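You operate a simulated robot arm through the tools that you are given. There is no shell and no other tool. Be economical: measure what you need, move in short steps, check, and stop when the job is done.

You run a simulated robot arm. Do the job below in one go: nothing can be reset, and whatever is moved stays where it is left.

JOB
Take the height block from the feed table and leave it on the filter there.

The check looks at the end state, three seconds after you hand in, the way a careful person would. Anything else that was tipped, shoved, dropped, spilled or broken makes it a failure.

ROBOT AND FRAMES
A 7-joint arm with a two-finger parallel gripper, fixed in place. Base frame: the origin is at the foot of the arm, x ahead of it, y to its left, z up; the work surface is at about z = 0. Readings come in mm, degrees, newtons and seconds.
With the tool pointing down near the work surface it reaches from about 220 to 580 mm from the base axis. Its first joint turns from -66.0 to 66.0 degrees. Payload 2.5 kg.
The tool frame sits at the grasp point between the pads (the TCP): z along the fingers, y along the line on which they close. The tips reach 23 mm beyond it. Largest opening 94 mm; finger width 38, thickness 10; the body of the gripper, 54 by 96 mm, starts 39 mm behind the TCP.
Orientation is that of the tool frame in the base frame, as a unit quaternion [x, y, z, w]. With the fingers straight down and closing along the base's y, the tool's x points along the base's -x, its y along +y and its z along -z.

CONTROLS
- The arm moves only by the tool apply_moves. Its argument "increments" is one flat list of numbers, 7 for each row, row after row: the finger opening in mm, from 0 to 94, then the shift along the tool's x, y, z in mm, then the turn, a rotation vector about the tool's x, y, z in degrees. In form: [gripper, x, y, z, ax, ay, az, gripper, x, y, z, ax, ay, az, ...]. A call has 1 to 8 rows; each row shifts and turns the commanded pose from where the row before left it, along the tool's axes as they then stand. Each row takes 0.2 s and may step no farther than 50 mm and 8.6 degrees from the row before; otherwise, or with a gripper value out of range, the whole call is refused. A pose out of reach is approached as far as the arm can. The call stops where the force on the tool passes 40 N (or 10 N more than at its start, if that is more) or the arm is blocked; 0.2 s more then pass. The fingers move at their own pace (about 108 mm/s each) and stop on an object; they squeeze with about 42 N. The grip force told is the motor's: it shows also when the fingers shut on nothing. Time passes only in rows, and 0.2 s behind the last, so rows that do not move let the fingers close. The reply holds the time, the measured pose of the TCP, the force on the tool along the base axes, the opening and the grip force, in the units named above and with some noise.
- Cameras (640 x 400 px; columns grow to the right, rows downward): "scene" is fixed at [115, -411.1, 525.1]; the picture's right is [0.85, -0.53, 0.00], its down [-0.38, -0.61, -0.69] and it looks along [0.37, 0.59, -0.72] (base axes); focal length 302 px, centre (320, 200). "wrist" rides on the gripper at [-39, 0, -44] in the tool frame; the picture's right is [0.00, -1.00, 0.00], its down [0.97, 0.00, -0.24] and it looks along [0.24, 0.00, 0.97] (tool axes); focal length 218 px, centre (320, 200). There is no depth. A picture from a camera that has moved, and an enlarged one, comes with that camera's place and axes in the base frame and with its lens.
- grab_frame(camera): a new picture of that camera. No time passes.
- inspect(camera, box): a new picture of the part [left, top, right, bottom] of that camera's present view, enlarged. No time passes.
- close_job(): hands the job in; it is judged then, once.

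Go step by step. Nothing tells you positions but the pictures and the camera data: compare them with the known pose of the tool, close in by small moves and look again before you grip or let go. The budget is 90 turns and 46 pictures, counting those below and the enlarged ones. Unless the task says otherwise, let go and move clear before handing in, and close with one line.

The tools are called after "Call:" as name(argument=value, ...) on one line, values as JSON. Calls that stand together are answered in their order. apply_moves: Moves the arm, as the interface text tells. Its arguments: {"type":"object","properties":{"increments":{"type":"array","items":{"type":"number"}}},"required":["increments"]} The other tools are called the same way: grab_frame (camera) takes a picture; inspect (camera, box) takes an enlarged picture of a part of a camera's view; close_job () hands the job in.

At the start:

```text
time_s: 0.0
eef_pos: [249.0, -313.0, 342.7]
orientation: [0.0, 1.0, 0.0, 0.0]
ft_force: [0.4, -0.4, -0.5]
opening: 94.1
gripper_force: 0.1
```

scene: 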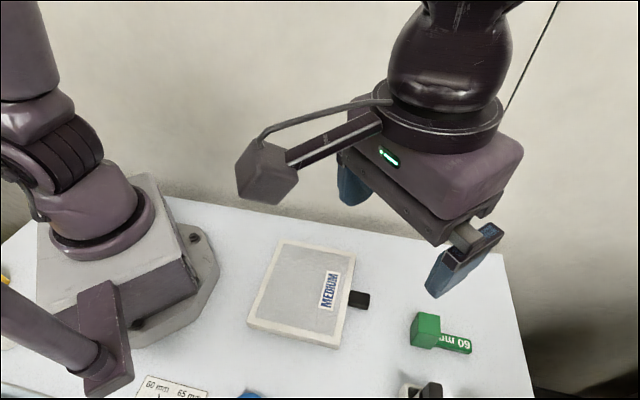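
wrist: 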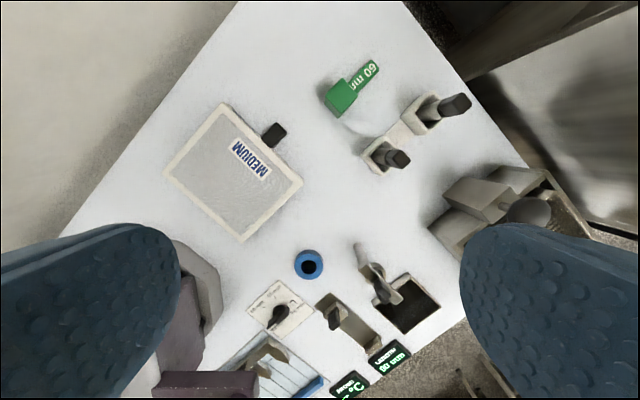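

I see a table with a framed "MEDIUM" panel (likely the filter), a green "60 mm" block, and assorted controls. I'll look closer at both before moving.

Call:
inspect(camera="wrist", box=[300, 40, 480, 180])

Call:
inspect(camera="wrist", box=[220, 220, 460, 400])

Call:
inspect(camera="scene", box=[220, 220, 500, 400])

```text
2.86 times, centred on (390, 110) of wrist
camera zoom: at [287.6, -314.5, 386.7], right [0.0, -1.0, 0.0], down [-0.97, 0.0, 0.24], along [-0.24, 0.0, -0.97], focal length 624 px, centre (120, 457)
```

zoom: 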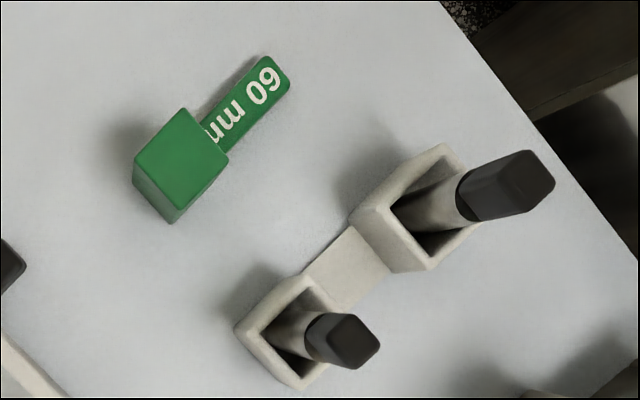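

```text
2.22 times, centred on (340, 310) of wrist
camera zoom: at [287.6, -314.5, 386.7], right [0.0, -1.0, 0.0], down [-0.97, 0.0, 0.24], along [-0.24, 0.0, -0.97], focal length 485 px, centre (276, -44)
```

zoom: 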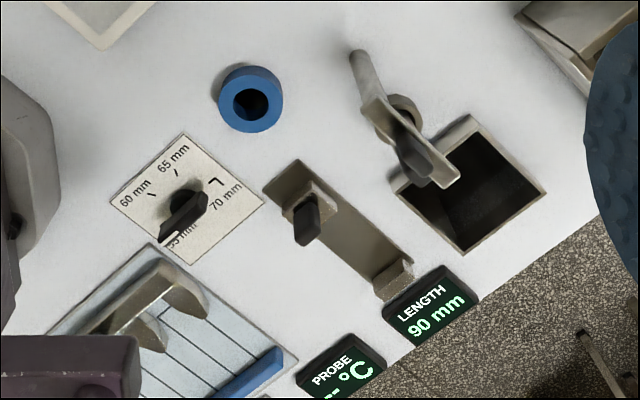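

```text
2.22 times, centred on (360, 310) of scene
camera zoom: at [115.0, -411.1, 525.1], right [0.85, -0.53, 0.0], down [-0.38, -0.61, -0.69], along [0.37, 0.59, -0.72], focal length 672 px, centre (231, -44)
```

zoom: 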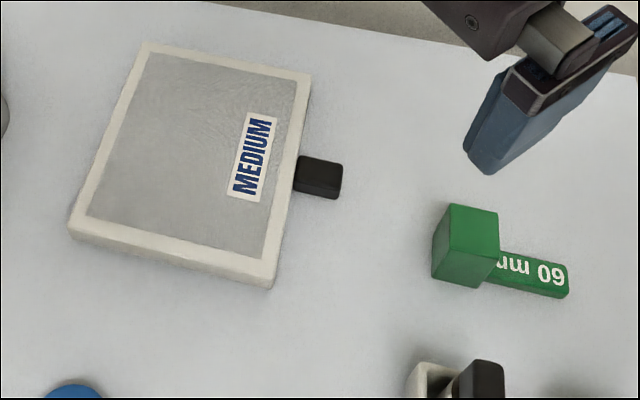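

The green "60 mm" piece is near (360,-345), and the MEDIUM panel with a tab is near (245,-170). There may be other tables, so I'll swing the raised tool to the left for a look around before deciding.

Call:
apply_moves(increments=[94, -40, 25, -10, 0, 0, 0, 94, -40, 30, -10, 0, 0, 0, 94, 0, 48, 0, 0, 0, 0, 94, 0, 48, 0, 0, 0, 0, 94, 0, 48, 0, 0, 0, 0, 94, 0, 48, 0, 0, 0, 0, 94, 0, 48, 0, 0, 0, 0, 94, 0, 48, 0, 0, 0, 0])

Call:
grab_frame(camera="wrist")

Call:
grab_frame(camera="scene")

```text
refused: row 2 steps farther than a row can; nothing moved
```

```text
40 pictures are left
camera wrist: at [287.6, -314.5, 386.7], right [0.0, -1.0, 0.0], down [-0.97, 0.0, 0.24], along [-0.24, 0.0, -0.97], focal length 218 px, centre (320, 200)
```

wrist: 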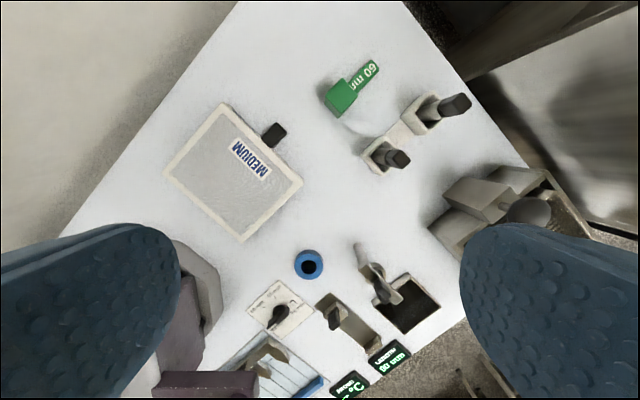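

```text
39 pictures are left
```

scene: 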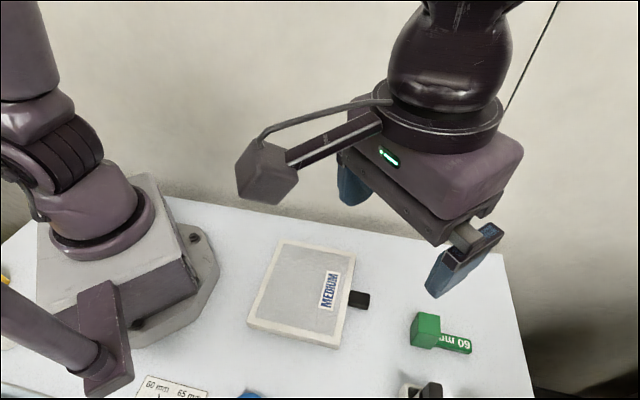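

Walls enclose the table, so this is the only table. The green block is the height block and the MEDIUM panel is the filter. I'll go above the block at z≈240 and turn the tool to line up with it.

Call:
apply_moves(increments=[94, -37.7, -10, 0, 0, 0, 0, 94, -37.7, -10, 0, 0, 0, 0, 94, -37.7, -10, 0, 0, 0, 0, 94, 0, 0, 20, 0, 0, 8.5, 94, 0, 0, 20, 0, 0, 8.5, 94, 0, 0, 20, 0, 0, 8.5, 94, 0, 0, 20, 0, 0, 8.5, 94, 0, 0, 20, 0, 0, 8.5])

Call:
grab_frame(camera="wrist")

Call:
grab_frame(camera="scene")

```text
time_s: 1.8
eef_pos: [362.6, -344.3, 242.1]
orientation: [0.364, 0.931, 0.0, 0.001]
ft_force: [0.1, -0.5, 0.7]
opening: 94.3
gripper_force: 0.1
```

```text
38 pictures are left
camera wrist: at [390.0, -370.8, 286.7], right [-0.68, -0.73, 0.0], down [-0.71, 0.66, 0.24], along [-0.18, 0.16, -0.97], focal length 218 px, centre (320, 200)
```

wrist: 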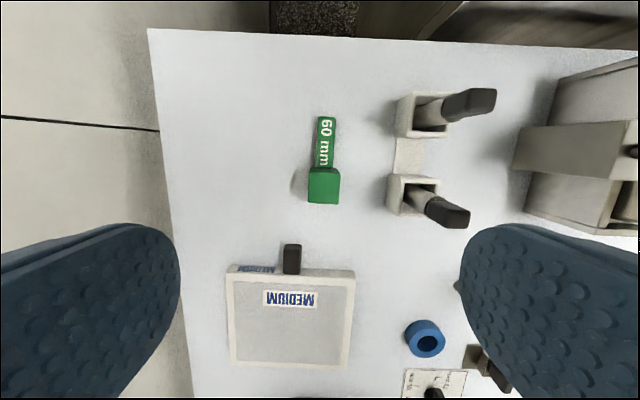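

```text
37 pictures are left
```

scene: 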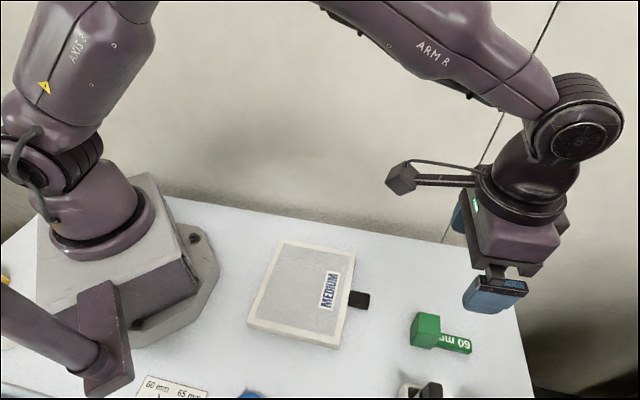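

The block is almost straight beneath the tool and aligned to within a degree or two. I'll zoom to measure it.

Call:
inspect(camera="wrist", box=[270, 105, 430, 225])

Call:
inspect(camera="scene", box=[380, 290, 500, 370])

Call:
inspect(camera="wrist", box=[210, 230, 370, 380])

```text
3.33 times, centred on (350, 165) of wrist
camera zoom: at [390.0, -370.8, 286.7], right [-0.68, -0.73, 0.0], down [-0.71, 0.66, 0.24], along [-0.18, 0.16, -0.97], focal length 728 px, centre (220, 317)
```

zoom: 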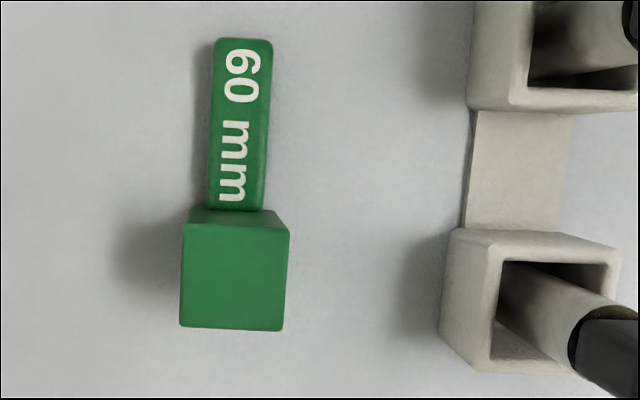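

```text
5.00 times, centred on (440, 330) of scene
camera zoom: at [115.0, -411.1, 525.1], right [0.85, -0.53, 0.0], down [-0.38, -0.61, -0.69], along [0.37, 0.59, -0.72], focal length 1512 px, centre (-280, -450)
```

zoom: 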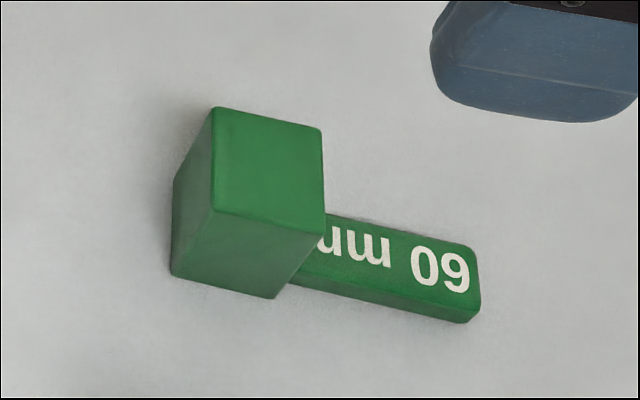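

```text
2.67 times, centred on (290, 305) of wrist
camera zoom: at [390.0, -370.8, 286.7], right [-0.68, -0.73, 0.0], down [-0.71, 0.66, 0.24], along [-0.18, 0.16, -0.97], focal length 582 px, centre (400, -80)
```

zoom: 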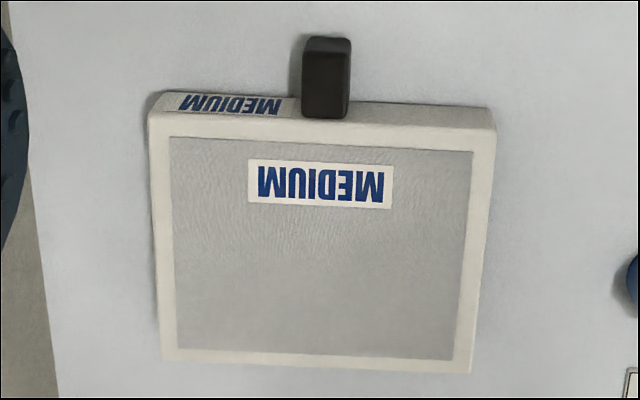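

The block measures about 32×32×60 mm, centred near (356,-344), with the low tab pointing outward. I'll correct by about 5 mm and 2.5°, narrow the fingers to 64 and go down partway.

Call:
apply_moves(increments=[64, 5, -4.4, 20, 0, 0, 2.5, 64, 0, 0, 40, 0, 0, 0, 64, 0, 0, 40, 0, 0, 0, 64, 0, 0, 27, 0, 0, 0, 64, 0, 0, 0, 0, 0, 0])

Call:
grab_frame(camera="wrist")

Call:
inspect(camera="scene", box=[360, 230, 520, 370])

```text
time_s: 3.0
eef_pos: [355.5, -343.8, 115.9]
orientation: [0.382, 0.924, 0.0, -0.001]
ft_force: [-0.3, -0.9, -0.6]
opening: 64.0
gripper_force: 0.0
```

```text
33 pictures are left
camera wrist: at [382.9, -371.4, 159.4], right [-0.71, -0.71, 0.0], down [-0.69, 0.69, 0.24], along [-0.17, 0.17, -0.97], focal length 218 px, centre (320, 200)
```

wrist: 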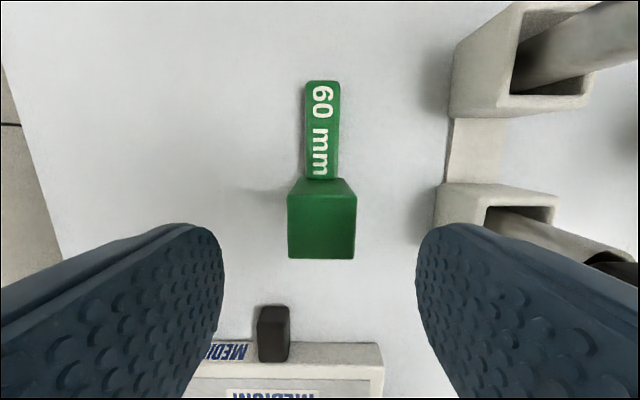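

```text
2.86 times, centred on (440, 300) of scene
camera zoom: at [115.0, -411.1, 525.1], right [0.85, -0.53, 0.0], down [-0.38, -0.61, -0.69], along [0.37, 0.59, -0.72], focal length 864 px, centre (-23, -86)
```

zoom: 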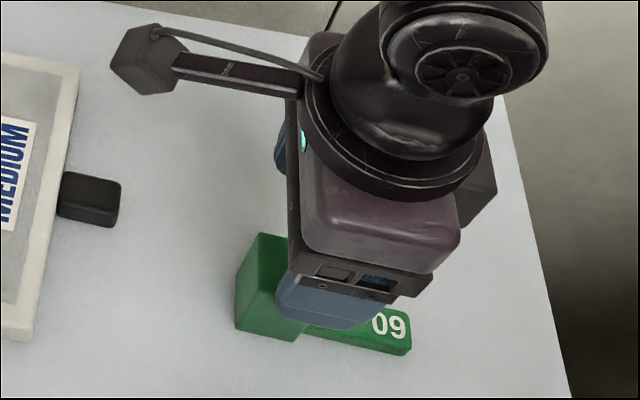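

The block is centred in the jaws in both directions. I'll go down to z≈38 and then close.

Call:
apply_moves(increments=[64, 0, 0, 30, 0, 0, 0, 64, 0, 0, 28, 0, 0, 0, 64, 0, 0, 20, 0, 0, 0, 64, 0, 0, 0, 0, 0, 0])

Call:
grab_frame(camera="wrist")

```text
time_s: 4.0
eef_pos: [356.0, -344.8, 35.4]
orientation: [0.383, 0.924, 0.0, -0.001]
ft_force: [0.1, 0.4, -0.2]
opening: 64.0
gripper_force: 0.1
```

```text
31 pictures are left
camera wrist: at [382.9, -372.1, 81.6], right [-0.71, -0.71, 0.0], down [-0.69, 0.69, 0.24], along [-0.17, 0.17, -0.97], focal length 218 px, centre (320, 200)
```

wrist: 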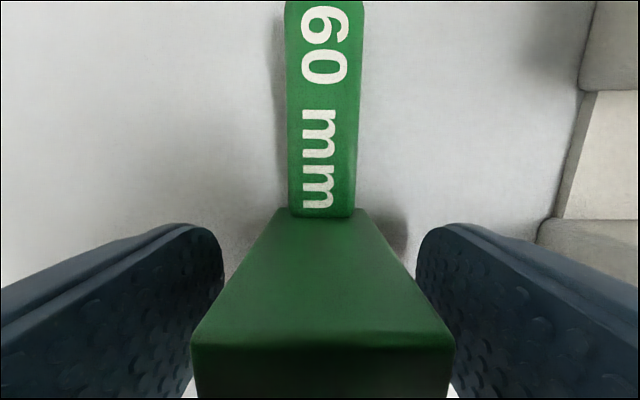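

The fingers straddle the block evenly, so I'll close them.

Call:
apply_moves(increments=[20, 0, 0, 0, 0, 0, 0, 20, 0, 0, 0, 0, 0, 0, 20, 0, 0, 0, 0, 0, 0])

```text
time_s: 4.8
eef_pos: [355.9, -344.4, 37.5]
orientation: [0.382, 0.924, 0.0, 0.0]
ft_force: [0.2, 0.1, -0.3]
opening: 33.8
gripper_force: 42.0
```

It's gripped: 33.8 mm opening at 42 N. I'll lift gently and check.

Call:
apply_moves(increments=[20, 0, 0, -10, 0, 0, 0, 20, 0, 0, -30, 0, 0, 0, 20, 0, 0, -35, 0, 0, 0, 20, 0, 0, -35, 0, 0, 0, 20, 0, 0, 0, 0, 0, 0])

Call:
grab_frame(camera="scene")

Call:
grab_frame(camera="wrist")

```text
time_s: 6.0
eef_pos: [355.7, -343.3, 147.8]
orientation: [0.382, 0.924, 0.0, -0.001]
ft_force: [-0.1, -0.2, -0.7]
opening: 33.2
gripper_force: 41.5
```

```text
30 pictures are left
```

scene: 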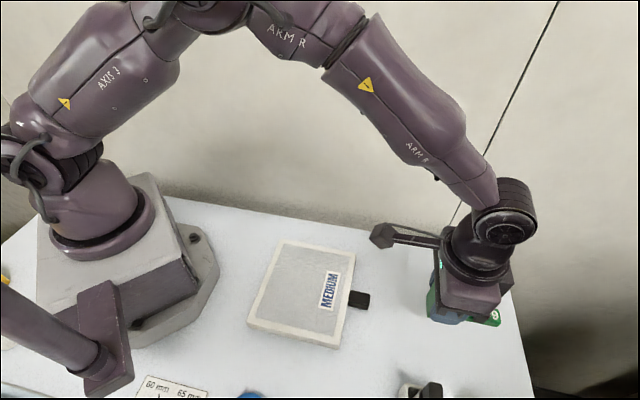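

```text
29 pictures are left
camera wrist: at [382.1, -371.3, 191.8], right [-0.71, -0.71, 0.0], down [-0.69, 0.69, 0.24], along [-0.17, 0.17, -0.97], focal length 218 px, centre (320, 200)
```

wrist: 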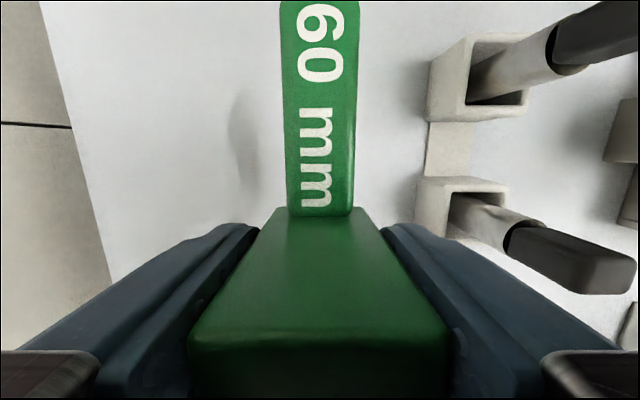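

The block is held upright. I'll carry it at this height towards the filter, stopping short for a look.

Call:
apply_moves(increments=[20, 38, 6.3, 0, 0, 0, 0, 20, 38, 6.3, 0, 0, 0, 0, 20, 38, 6.3, 0, 0, 0, 0, 20, 38, 6.3, 0, 0, 0, 0, 20, 0, 0, 0, 0, 0, 0])

Call:
grab_frame(camera="scene")

Call:
grab_frame(camera="wrist")

```text
time_s: 7.2
eef_pos: [265.0, -218.6, 147.2]
orientation: [0.384, 0.924, 0.0, 0.001]
ft_force: [-0.9, 0.5, -1.6]
opening: 33.4
gripper_force: 42.0
```

```text
28 pictures are left
```

scene: 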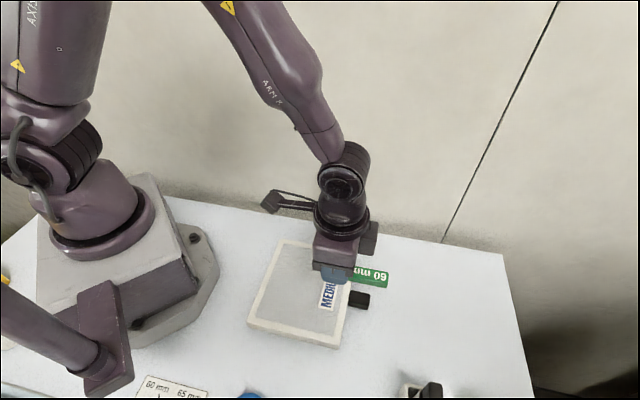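

```text
27 pictures are left
camera wrist: at [292.5, -246.4, 191.4], right [-0.71, -0.71, 0.0], down [-0.69, 0.69, 0.24], along [-0.17, 0.17, -0.97], focal length 218 px, centre (320, 200)
```

wrist: 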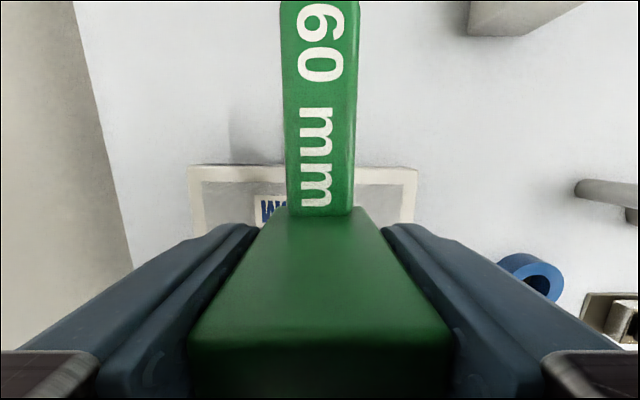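

The outer filter edge is about 23 mm outward of the tool, and the filter is about 178×162. I'll move 88 mm inward and 14 mm sideways so the whole piece, tab included, is centred over it.

Call:
apply_moves(increments=[20, 30, 5, 0, 0, 0, 0, 20, 30, 5, 0, 0, 0, 0, 20, 28, 4, 0, 0, 0, 0, 20, 0, 0, 30, 0, 0, 0, 20, 0, 0, 20, 0, 0, 0, 20, 0, 0, 0, 0, 0, 0])

Call:
grab_frame(camera="scene")

Call:
grab_frame(camera="wrist")

```text
time_s: 8.6
eef_pos: [214.9, -145.8, 96.2]
orientation: [0.383, 0.924, 0.0, 0.0]
ft_force: [-0.2, 0.7, -1.0]
opening: 33.6
gripper_force: 42.1
```

```text
26 pictures are left
```

scene: 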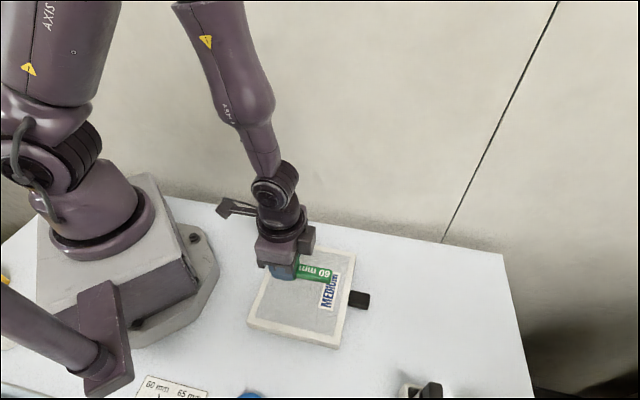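

```text
25 pictures are left
camera wrist: at [241.3, -174.0, 141.4], right [-0.71, -0.71, 0.0], down [-0.69, 0.69, 0.24], along [-0.17, 0.17, -0.97], focal length 218 px, centre (320, 200)
```

wrist: 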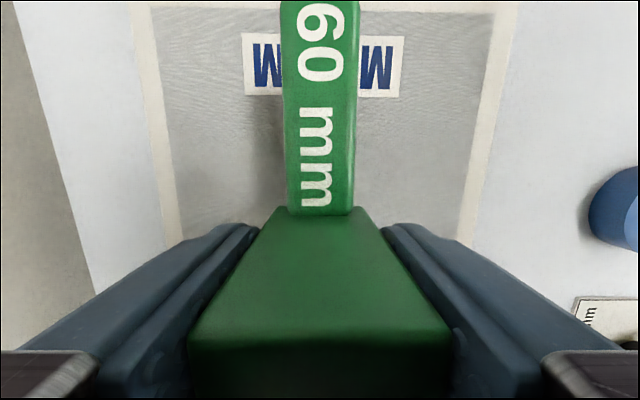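

The piece is well inside the filter's frame. I'll descend, then creep in small steps while watching the force.

Call:
apply_moves(increments=[20, 0, 0, 15, 0, 0, 0, 20, 0, 0, 11, 0, 0, 0, 20, 0, 0, 0, 0, 0, 0])

Call:
inspect(camera="scene", box=[230, 220, 390, 360])

```text
time_s: 9.4
eef_pos: [214.2, -145.9, 70.4]
orientation: [0.382, 0.924, 0.001, 0.0]
ft_force: [-0.8, -0.7, -0.1]
opening: 33.5
gripper_force: 41.8
```

```text
2.86 times, centred on (310, 290) of scene
camera zoom: at [115.0, -411.1, 525.1], right [0.85, -0.53, 0.0], down [-0.38, -0.61, -0.69], along [0.37, 0.59, -0.72], focal length 864 px, centre (349, -57)
```

zoom: 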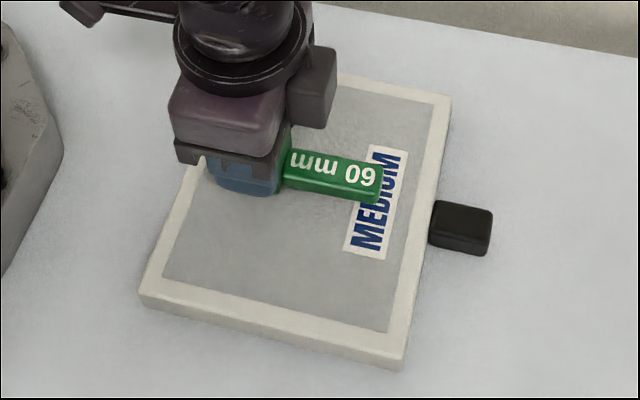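

Call:
apply_moves(increments=[20, 0, 0, 3, 0, 0, 0, 20, 0, 0, 3, 0, 0, 0, 20, 0, 0, 0, 0, 0, 0])

```text
time_s: 10.2
eef_pos: [214.9, -146.5, 65.0]
orientation: [0.383, 0.924, -0.001, 0.0]
ft_force: [0.9, 0.0, -1.3]
opening: 33.4
gripper_force: 42.2
```

No contact yet at z≈65.5, so I'll keep creeping down.

Call:
apply_moves(increments=[20, 0, 0, 2, 0, 0, 0, 20, 0, 0, 1, 0, 0, 0, 20, 0, 0, 0, 0, 0, 0])

```text
time_s: 11.0
eef_pos: [212.9, -147.0, 61.1]
orientation: [0.384, 0.924, 0.0, 0.0]
ft_force: [-0.4, -0.1, -1.3]
opening: 33.6
gripper_force: 42.0
```

Call:
apply_moves(increments=[20, 0, 0, 1, 0, 0, 0, 20, 0, 0, 1, 0, 0, 0, 20, 0, 0, 0, 0, 0, 0])

Call:
inspect(camera="scene", box=[270, 240, 370, 320])

```text
time_s: 11.8
eef_pos: [214.4, -147.4, 60.7]
orientation: [0.383, 0.924, 0.0, -0.001]
ft_force: [-6.6, 4.7, 35.9]
opening: 33.5
gripper_force: 42.3
```

```text
5.00 times, centred on (320, 280) of scene
camera zoom: at [114.9, -411.0, 525.2], right [0.85, -0.53, 0.0], down [-0.38, -0.61, -0.69], along [0.37, 0.59, -0.72], focal length 1512 px, centre (320, -200)
```

zoom: 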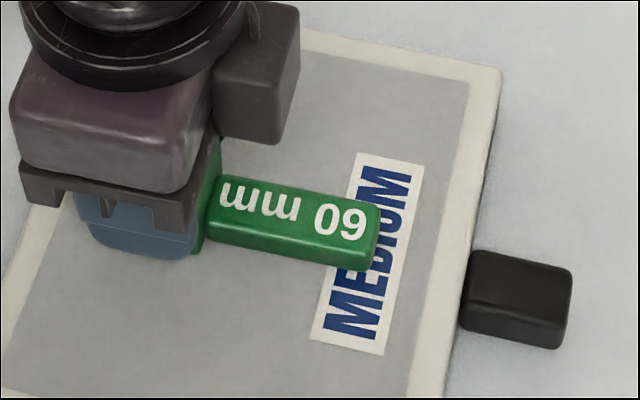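

There is contact at 36 N. I'll ease off about 1 mm to relieve the pressure before opening.

Call:
apply_moves(increments=[20, 0, 0, -0.9, 0, 0, 0, 20, 0, 0, 0, 0, 0, 0])

```text
time_s: 12.4
eef_pos: [214.8, -146.9, 60.9]
orientation: [0.383, 0.924, 0.0, 0.0]
ft_force: [0.4, 0.6, 4.5]
opening: 33.5
gripper_force: 41.9
```

The block is resting lightly on the filter with about 5 N. I'll open to 60 and then rise straight up.

Call:
apply_moves(increments=[60, 0, 0, 0, 0, 0, 0, 60, 0, 0, 0, 0, 0, 0, 60, 0, 0, -10, 0, 0, 0, 60, 0, 0, -25, 0, 0, 0, 60, 0, 0, -35, 0, 0, 0, 60, 0, 0, -35, 0, 0, 0, 60, 0, 0, -35, 0, 0, 0])

Call:
grab_frame(camera="wrist")

Call:
grab_frame(camera="scene")

```text
time_s: 14.0
eef_pos: [214.0, -146.5, 199.9]
orientation: [0.383, 0.924, -0.001, -0.001]
ft_force: [-0.3, -0.7, -0.4]
opening: 60.0
gripper_force: 0.1
```

```text
22 pictures are left
camera wrist: at [240.8, -174.5, 245.6], right [-0.71, -0.71, 0.0], down [-0.69, 0.69, 0.24], along [-0.17, 0.17, -0.97], focal length 218 px, centre (320, 200)
```

wrist: 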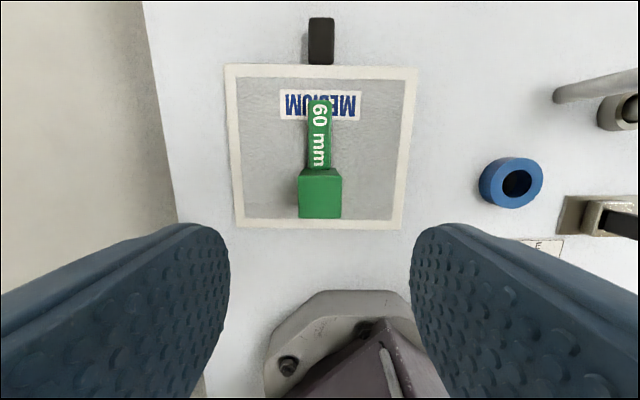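

```text
21 pictures are left
```

scene: 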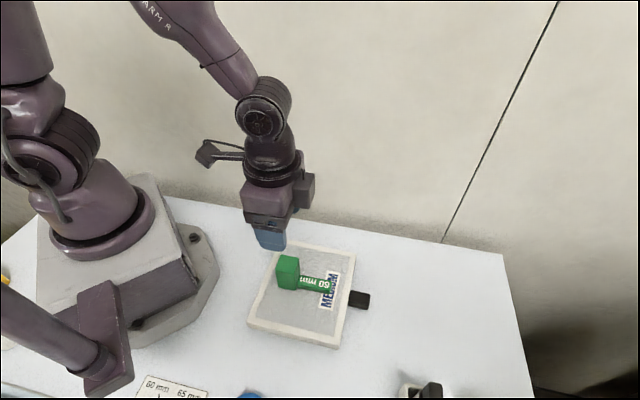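

The block stands upright inside the filter's frame. The filter hasn't moved, the gripper is clear and nothing else was disturbed, so I'm handing in.

Call:
close_job()

```text
The job is handed in.
```

The green 60 mm height block is standing upright on the MEDIUM filter, released with the gripper clear; the last pictures show nothing else moved.
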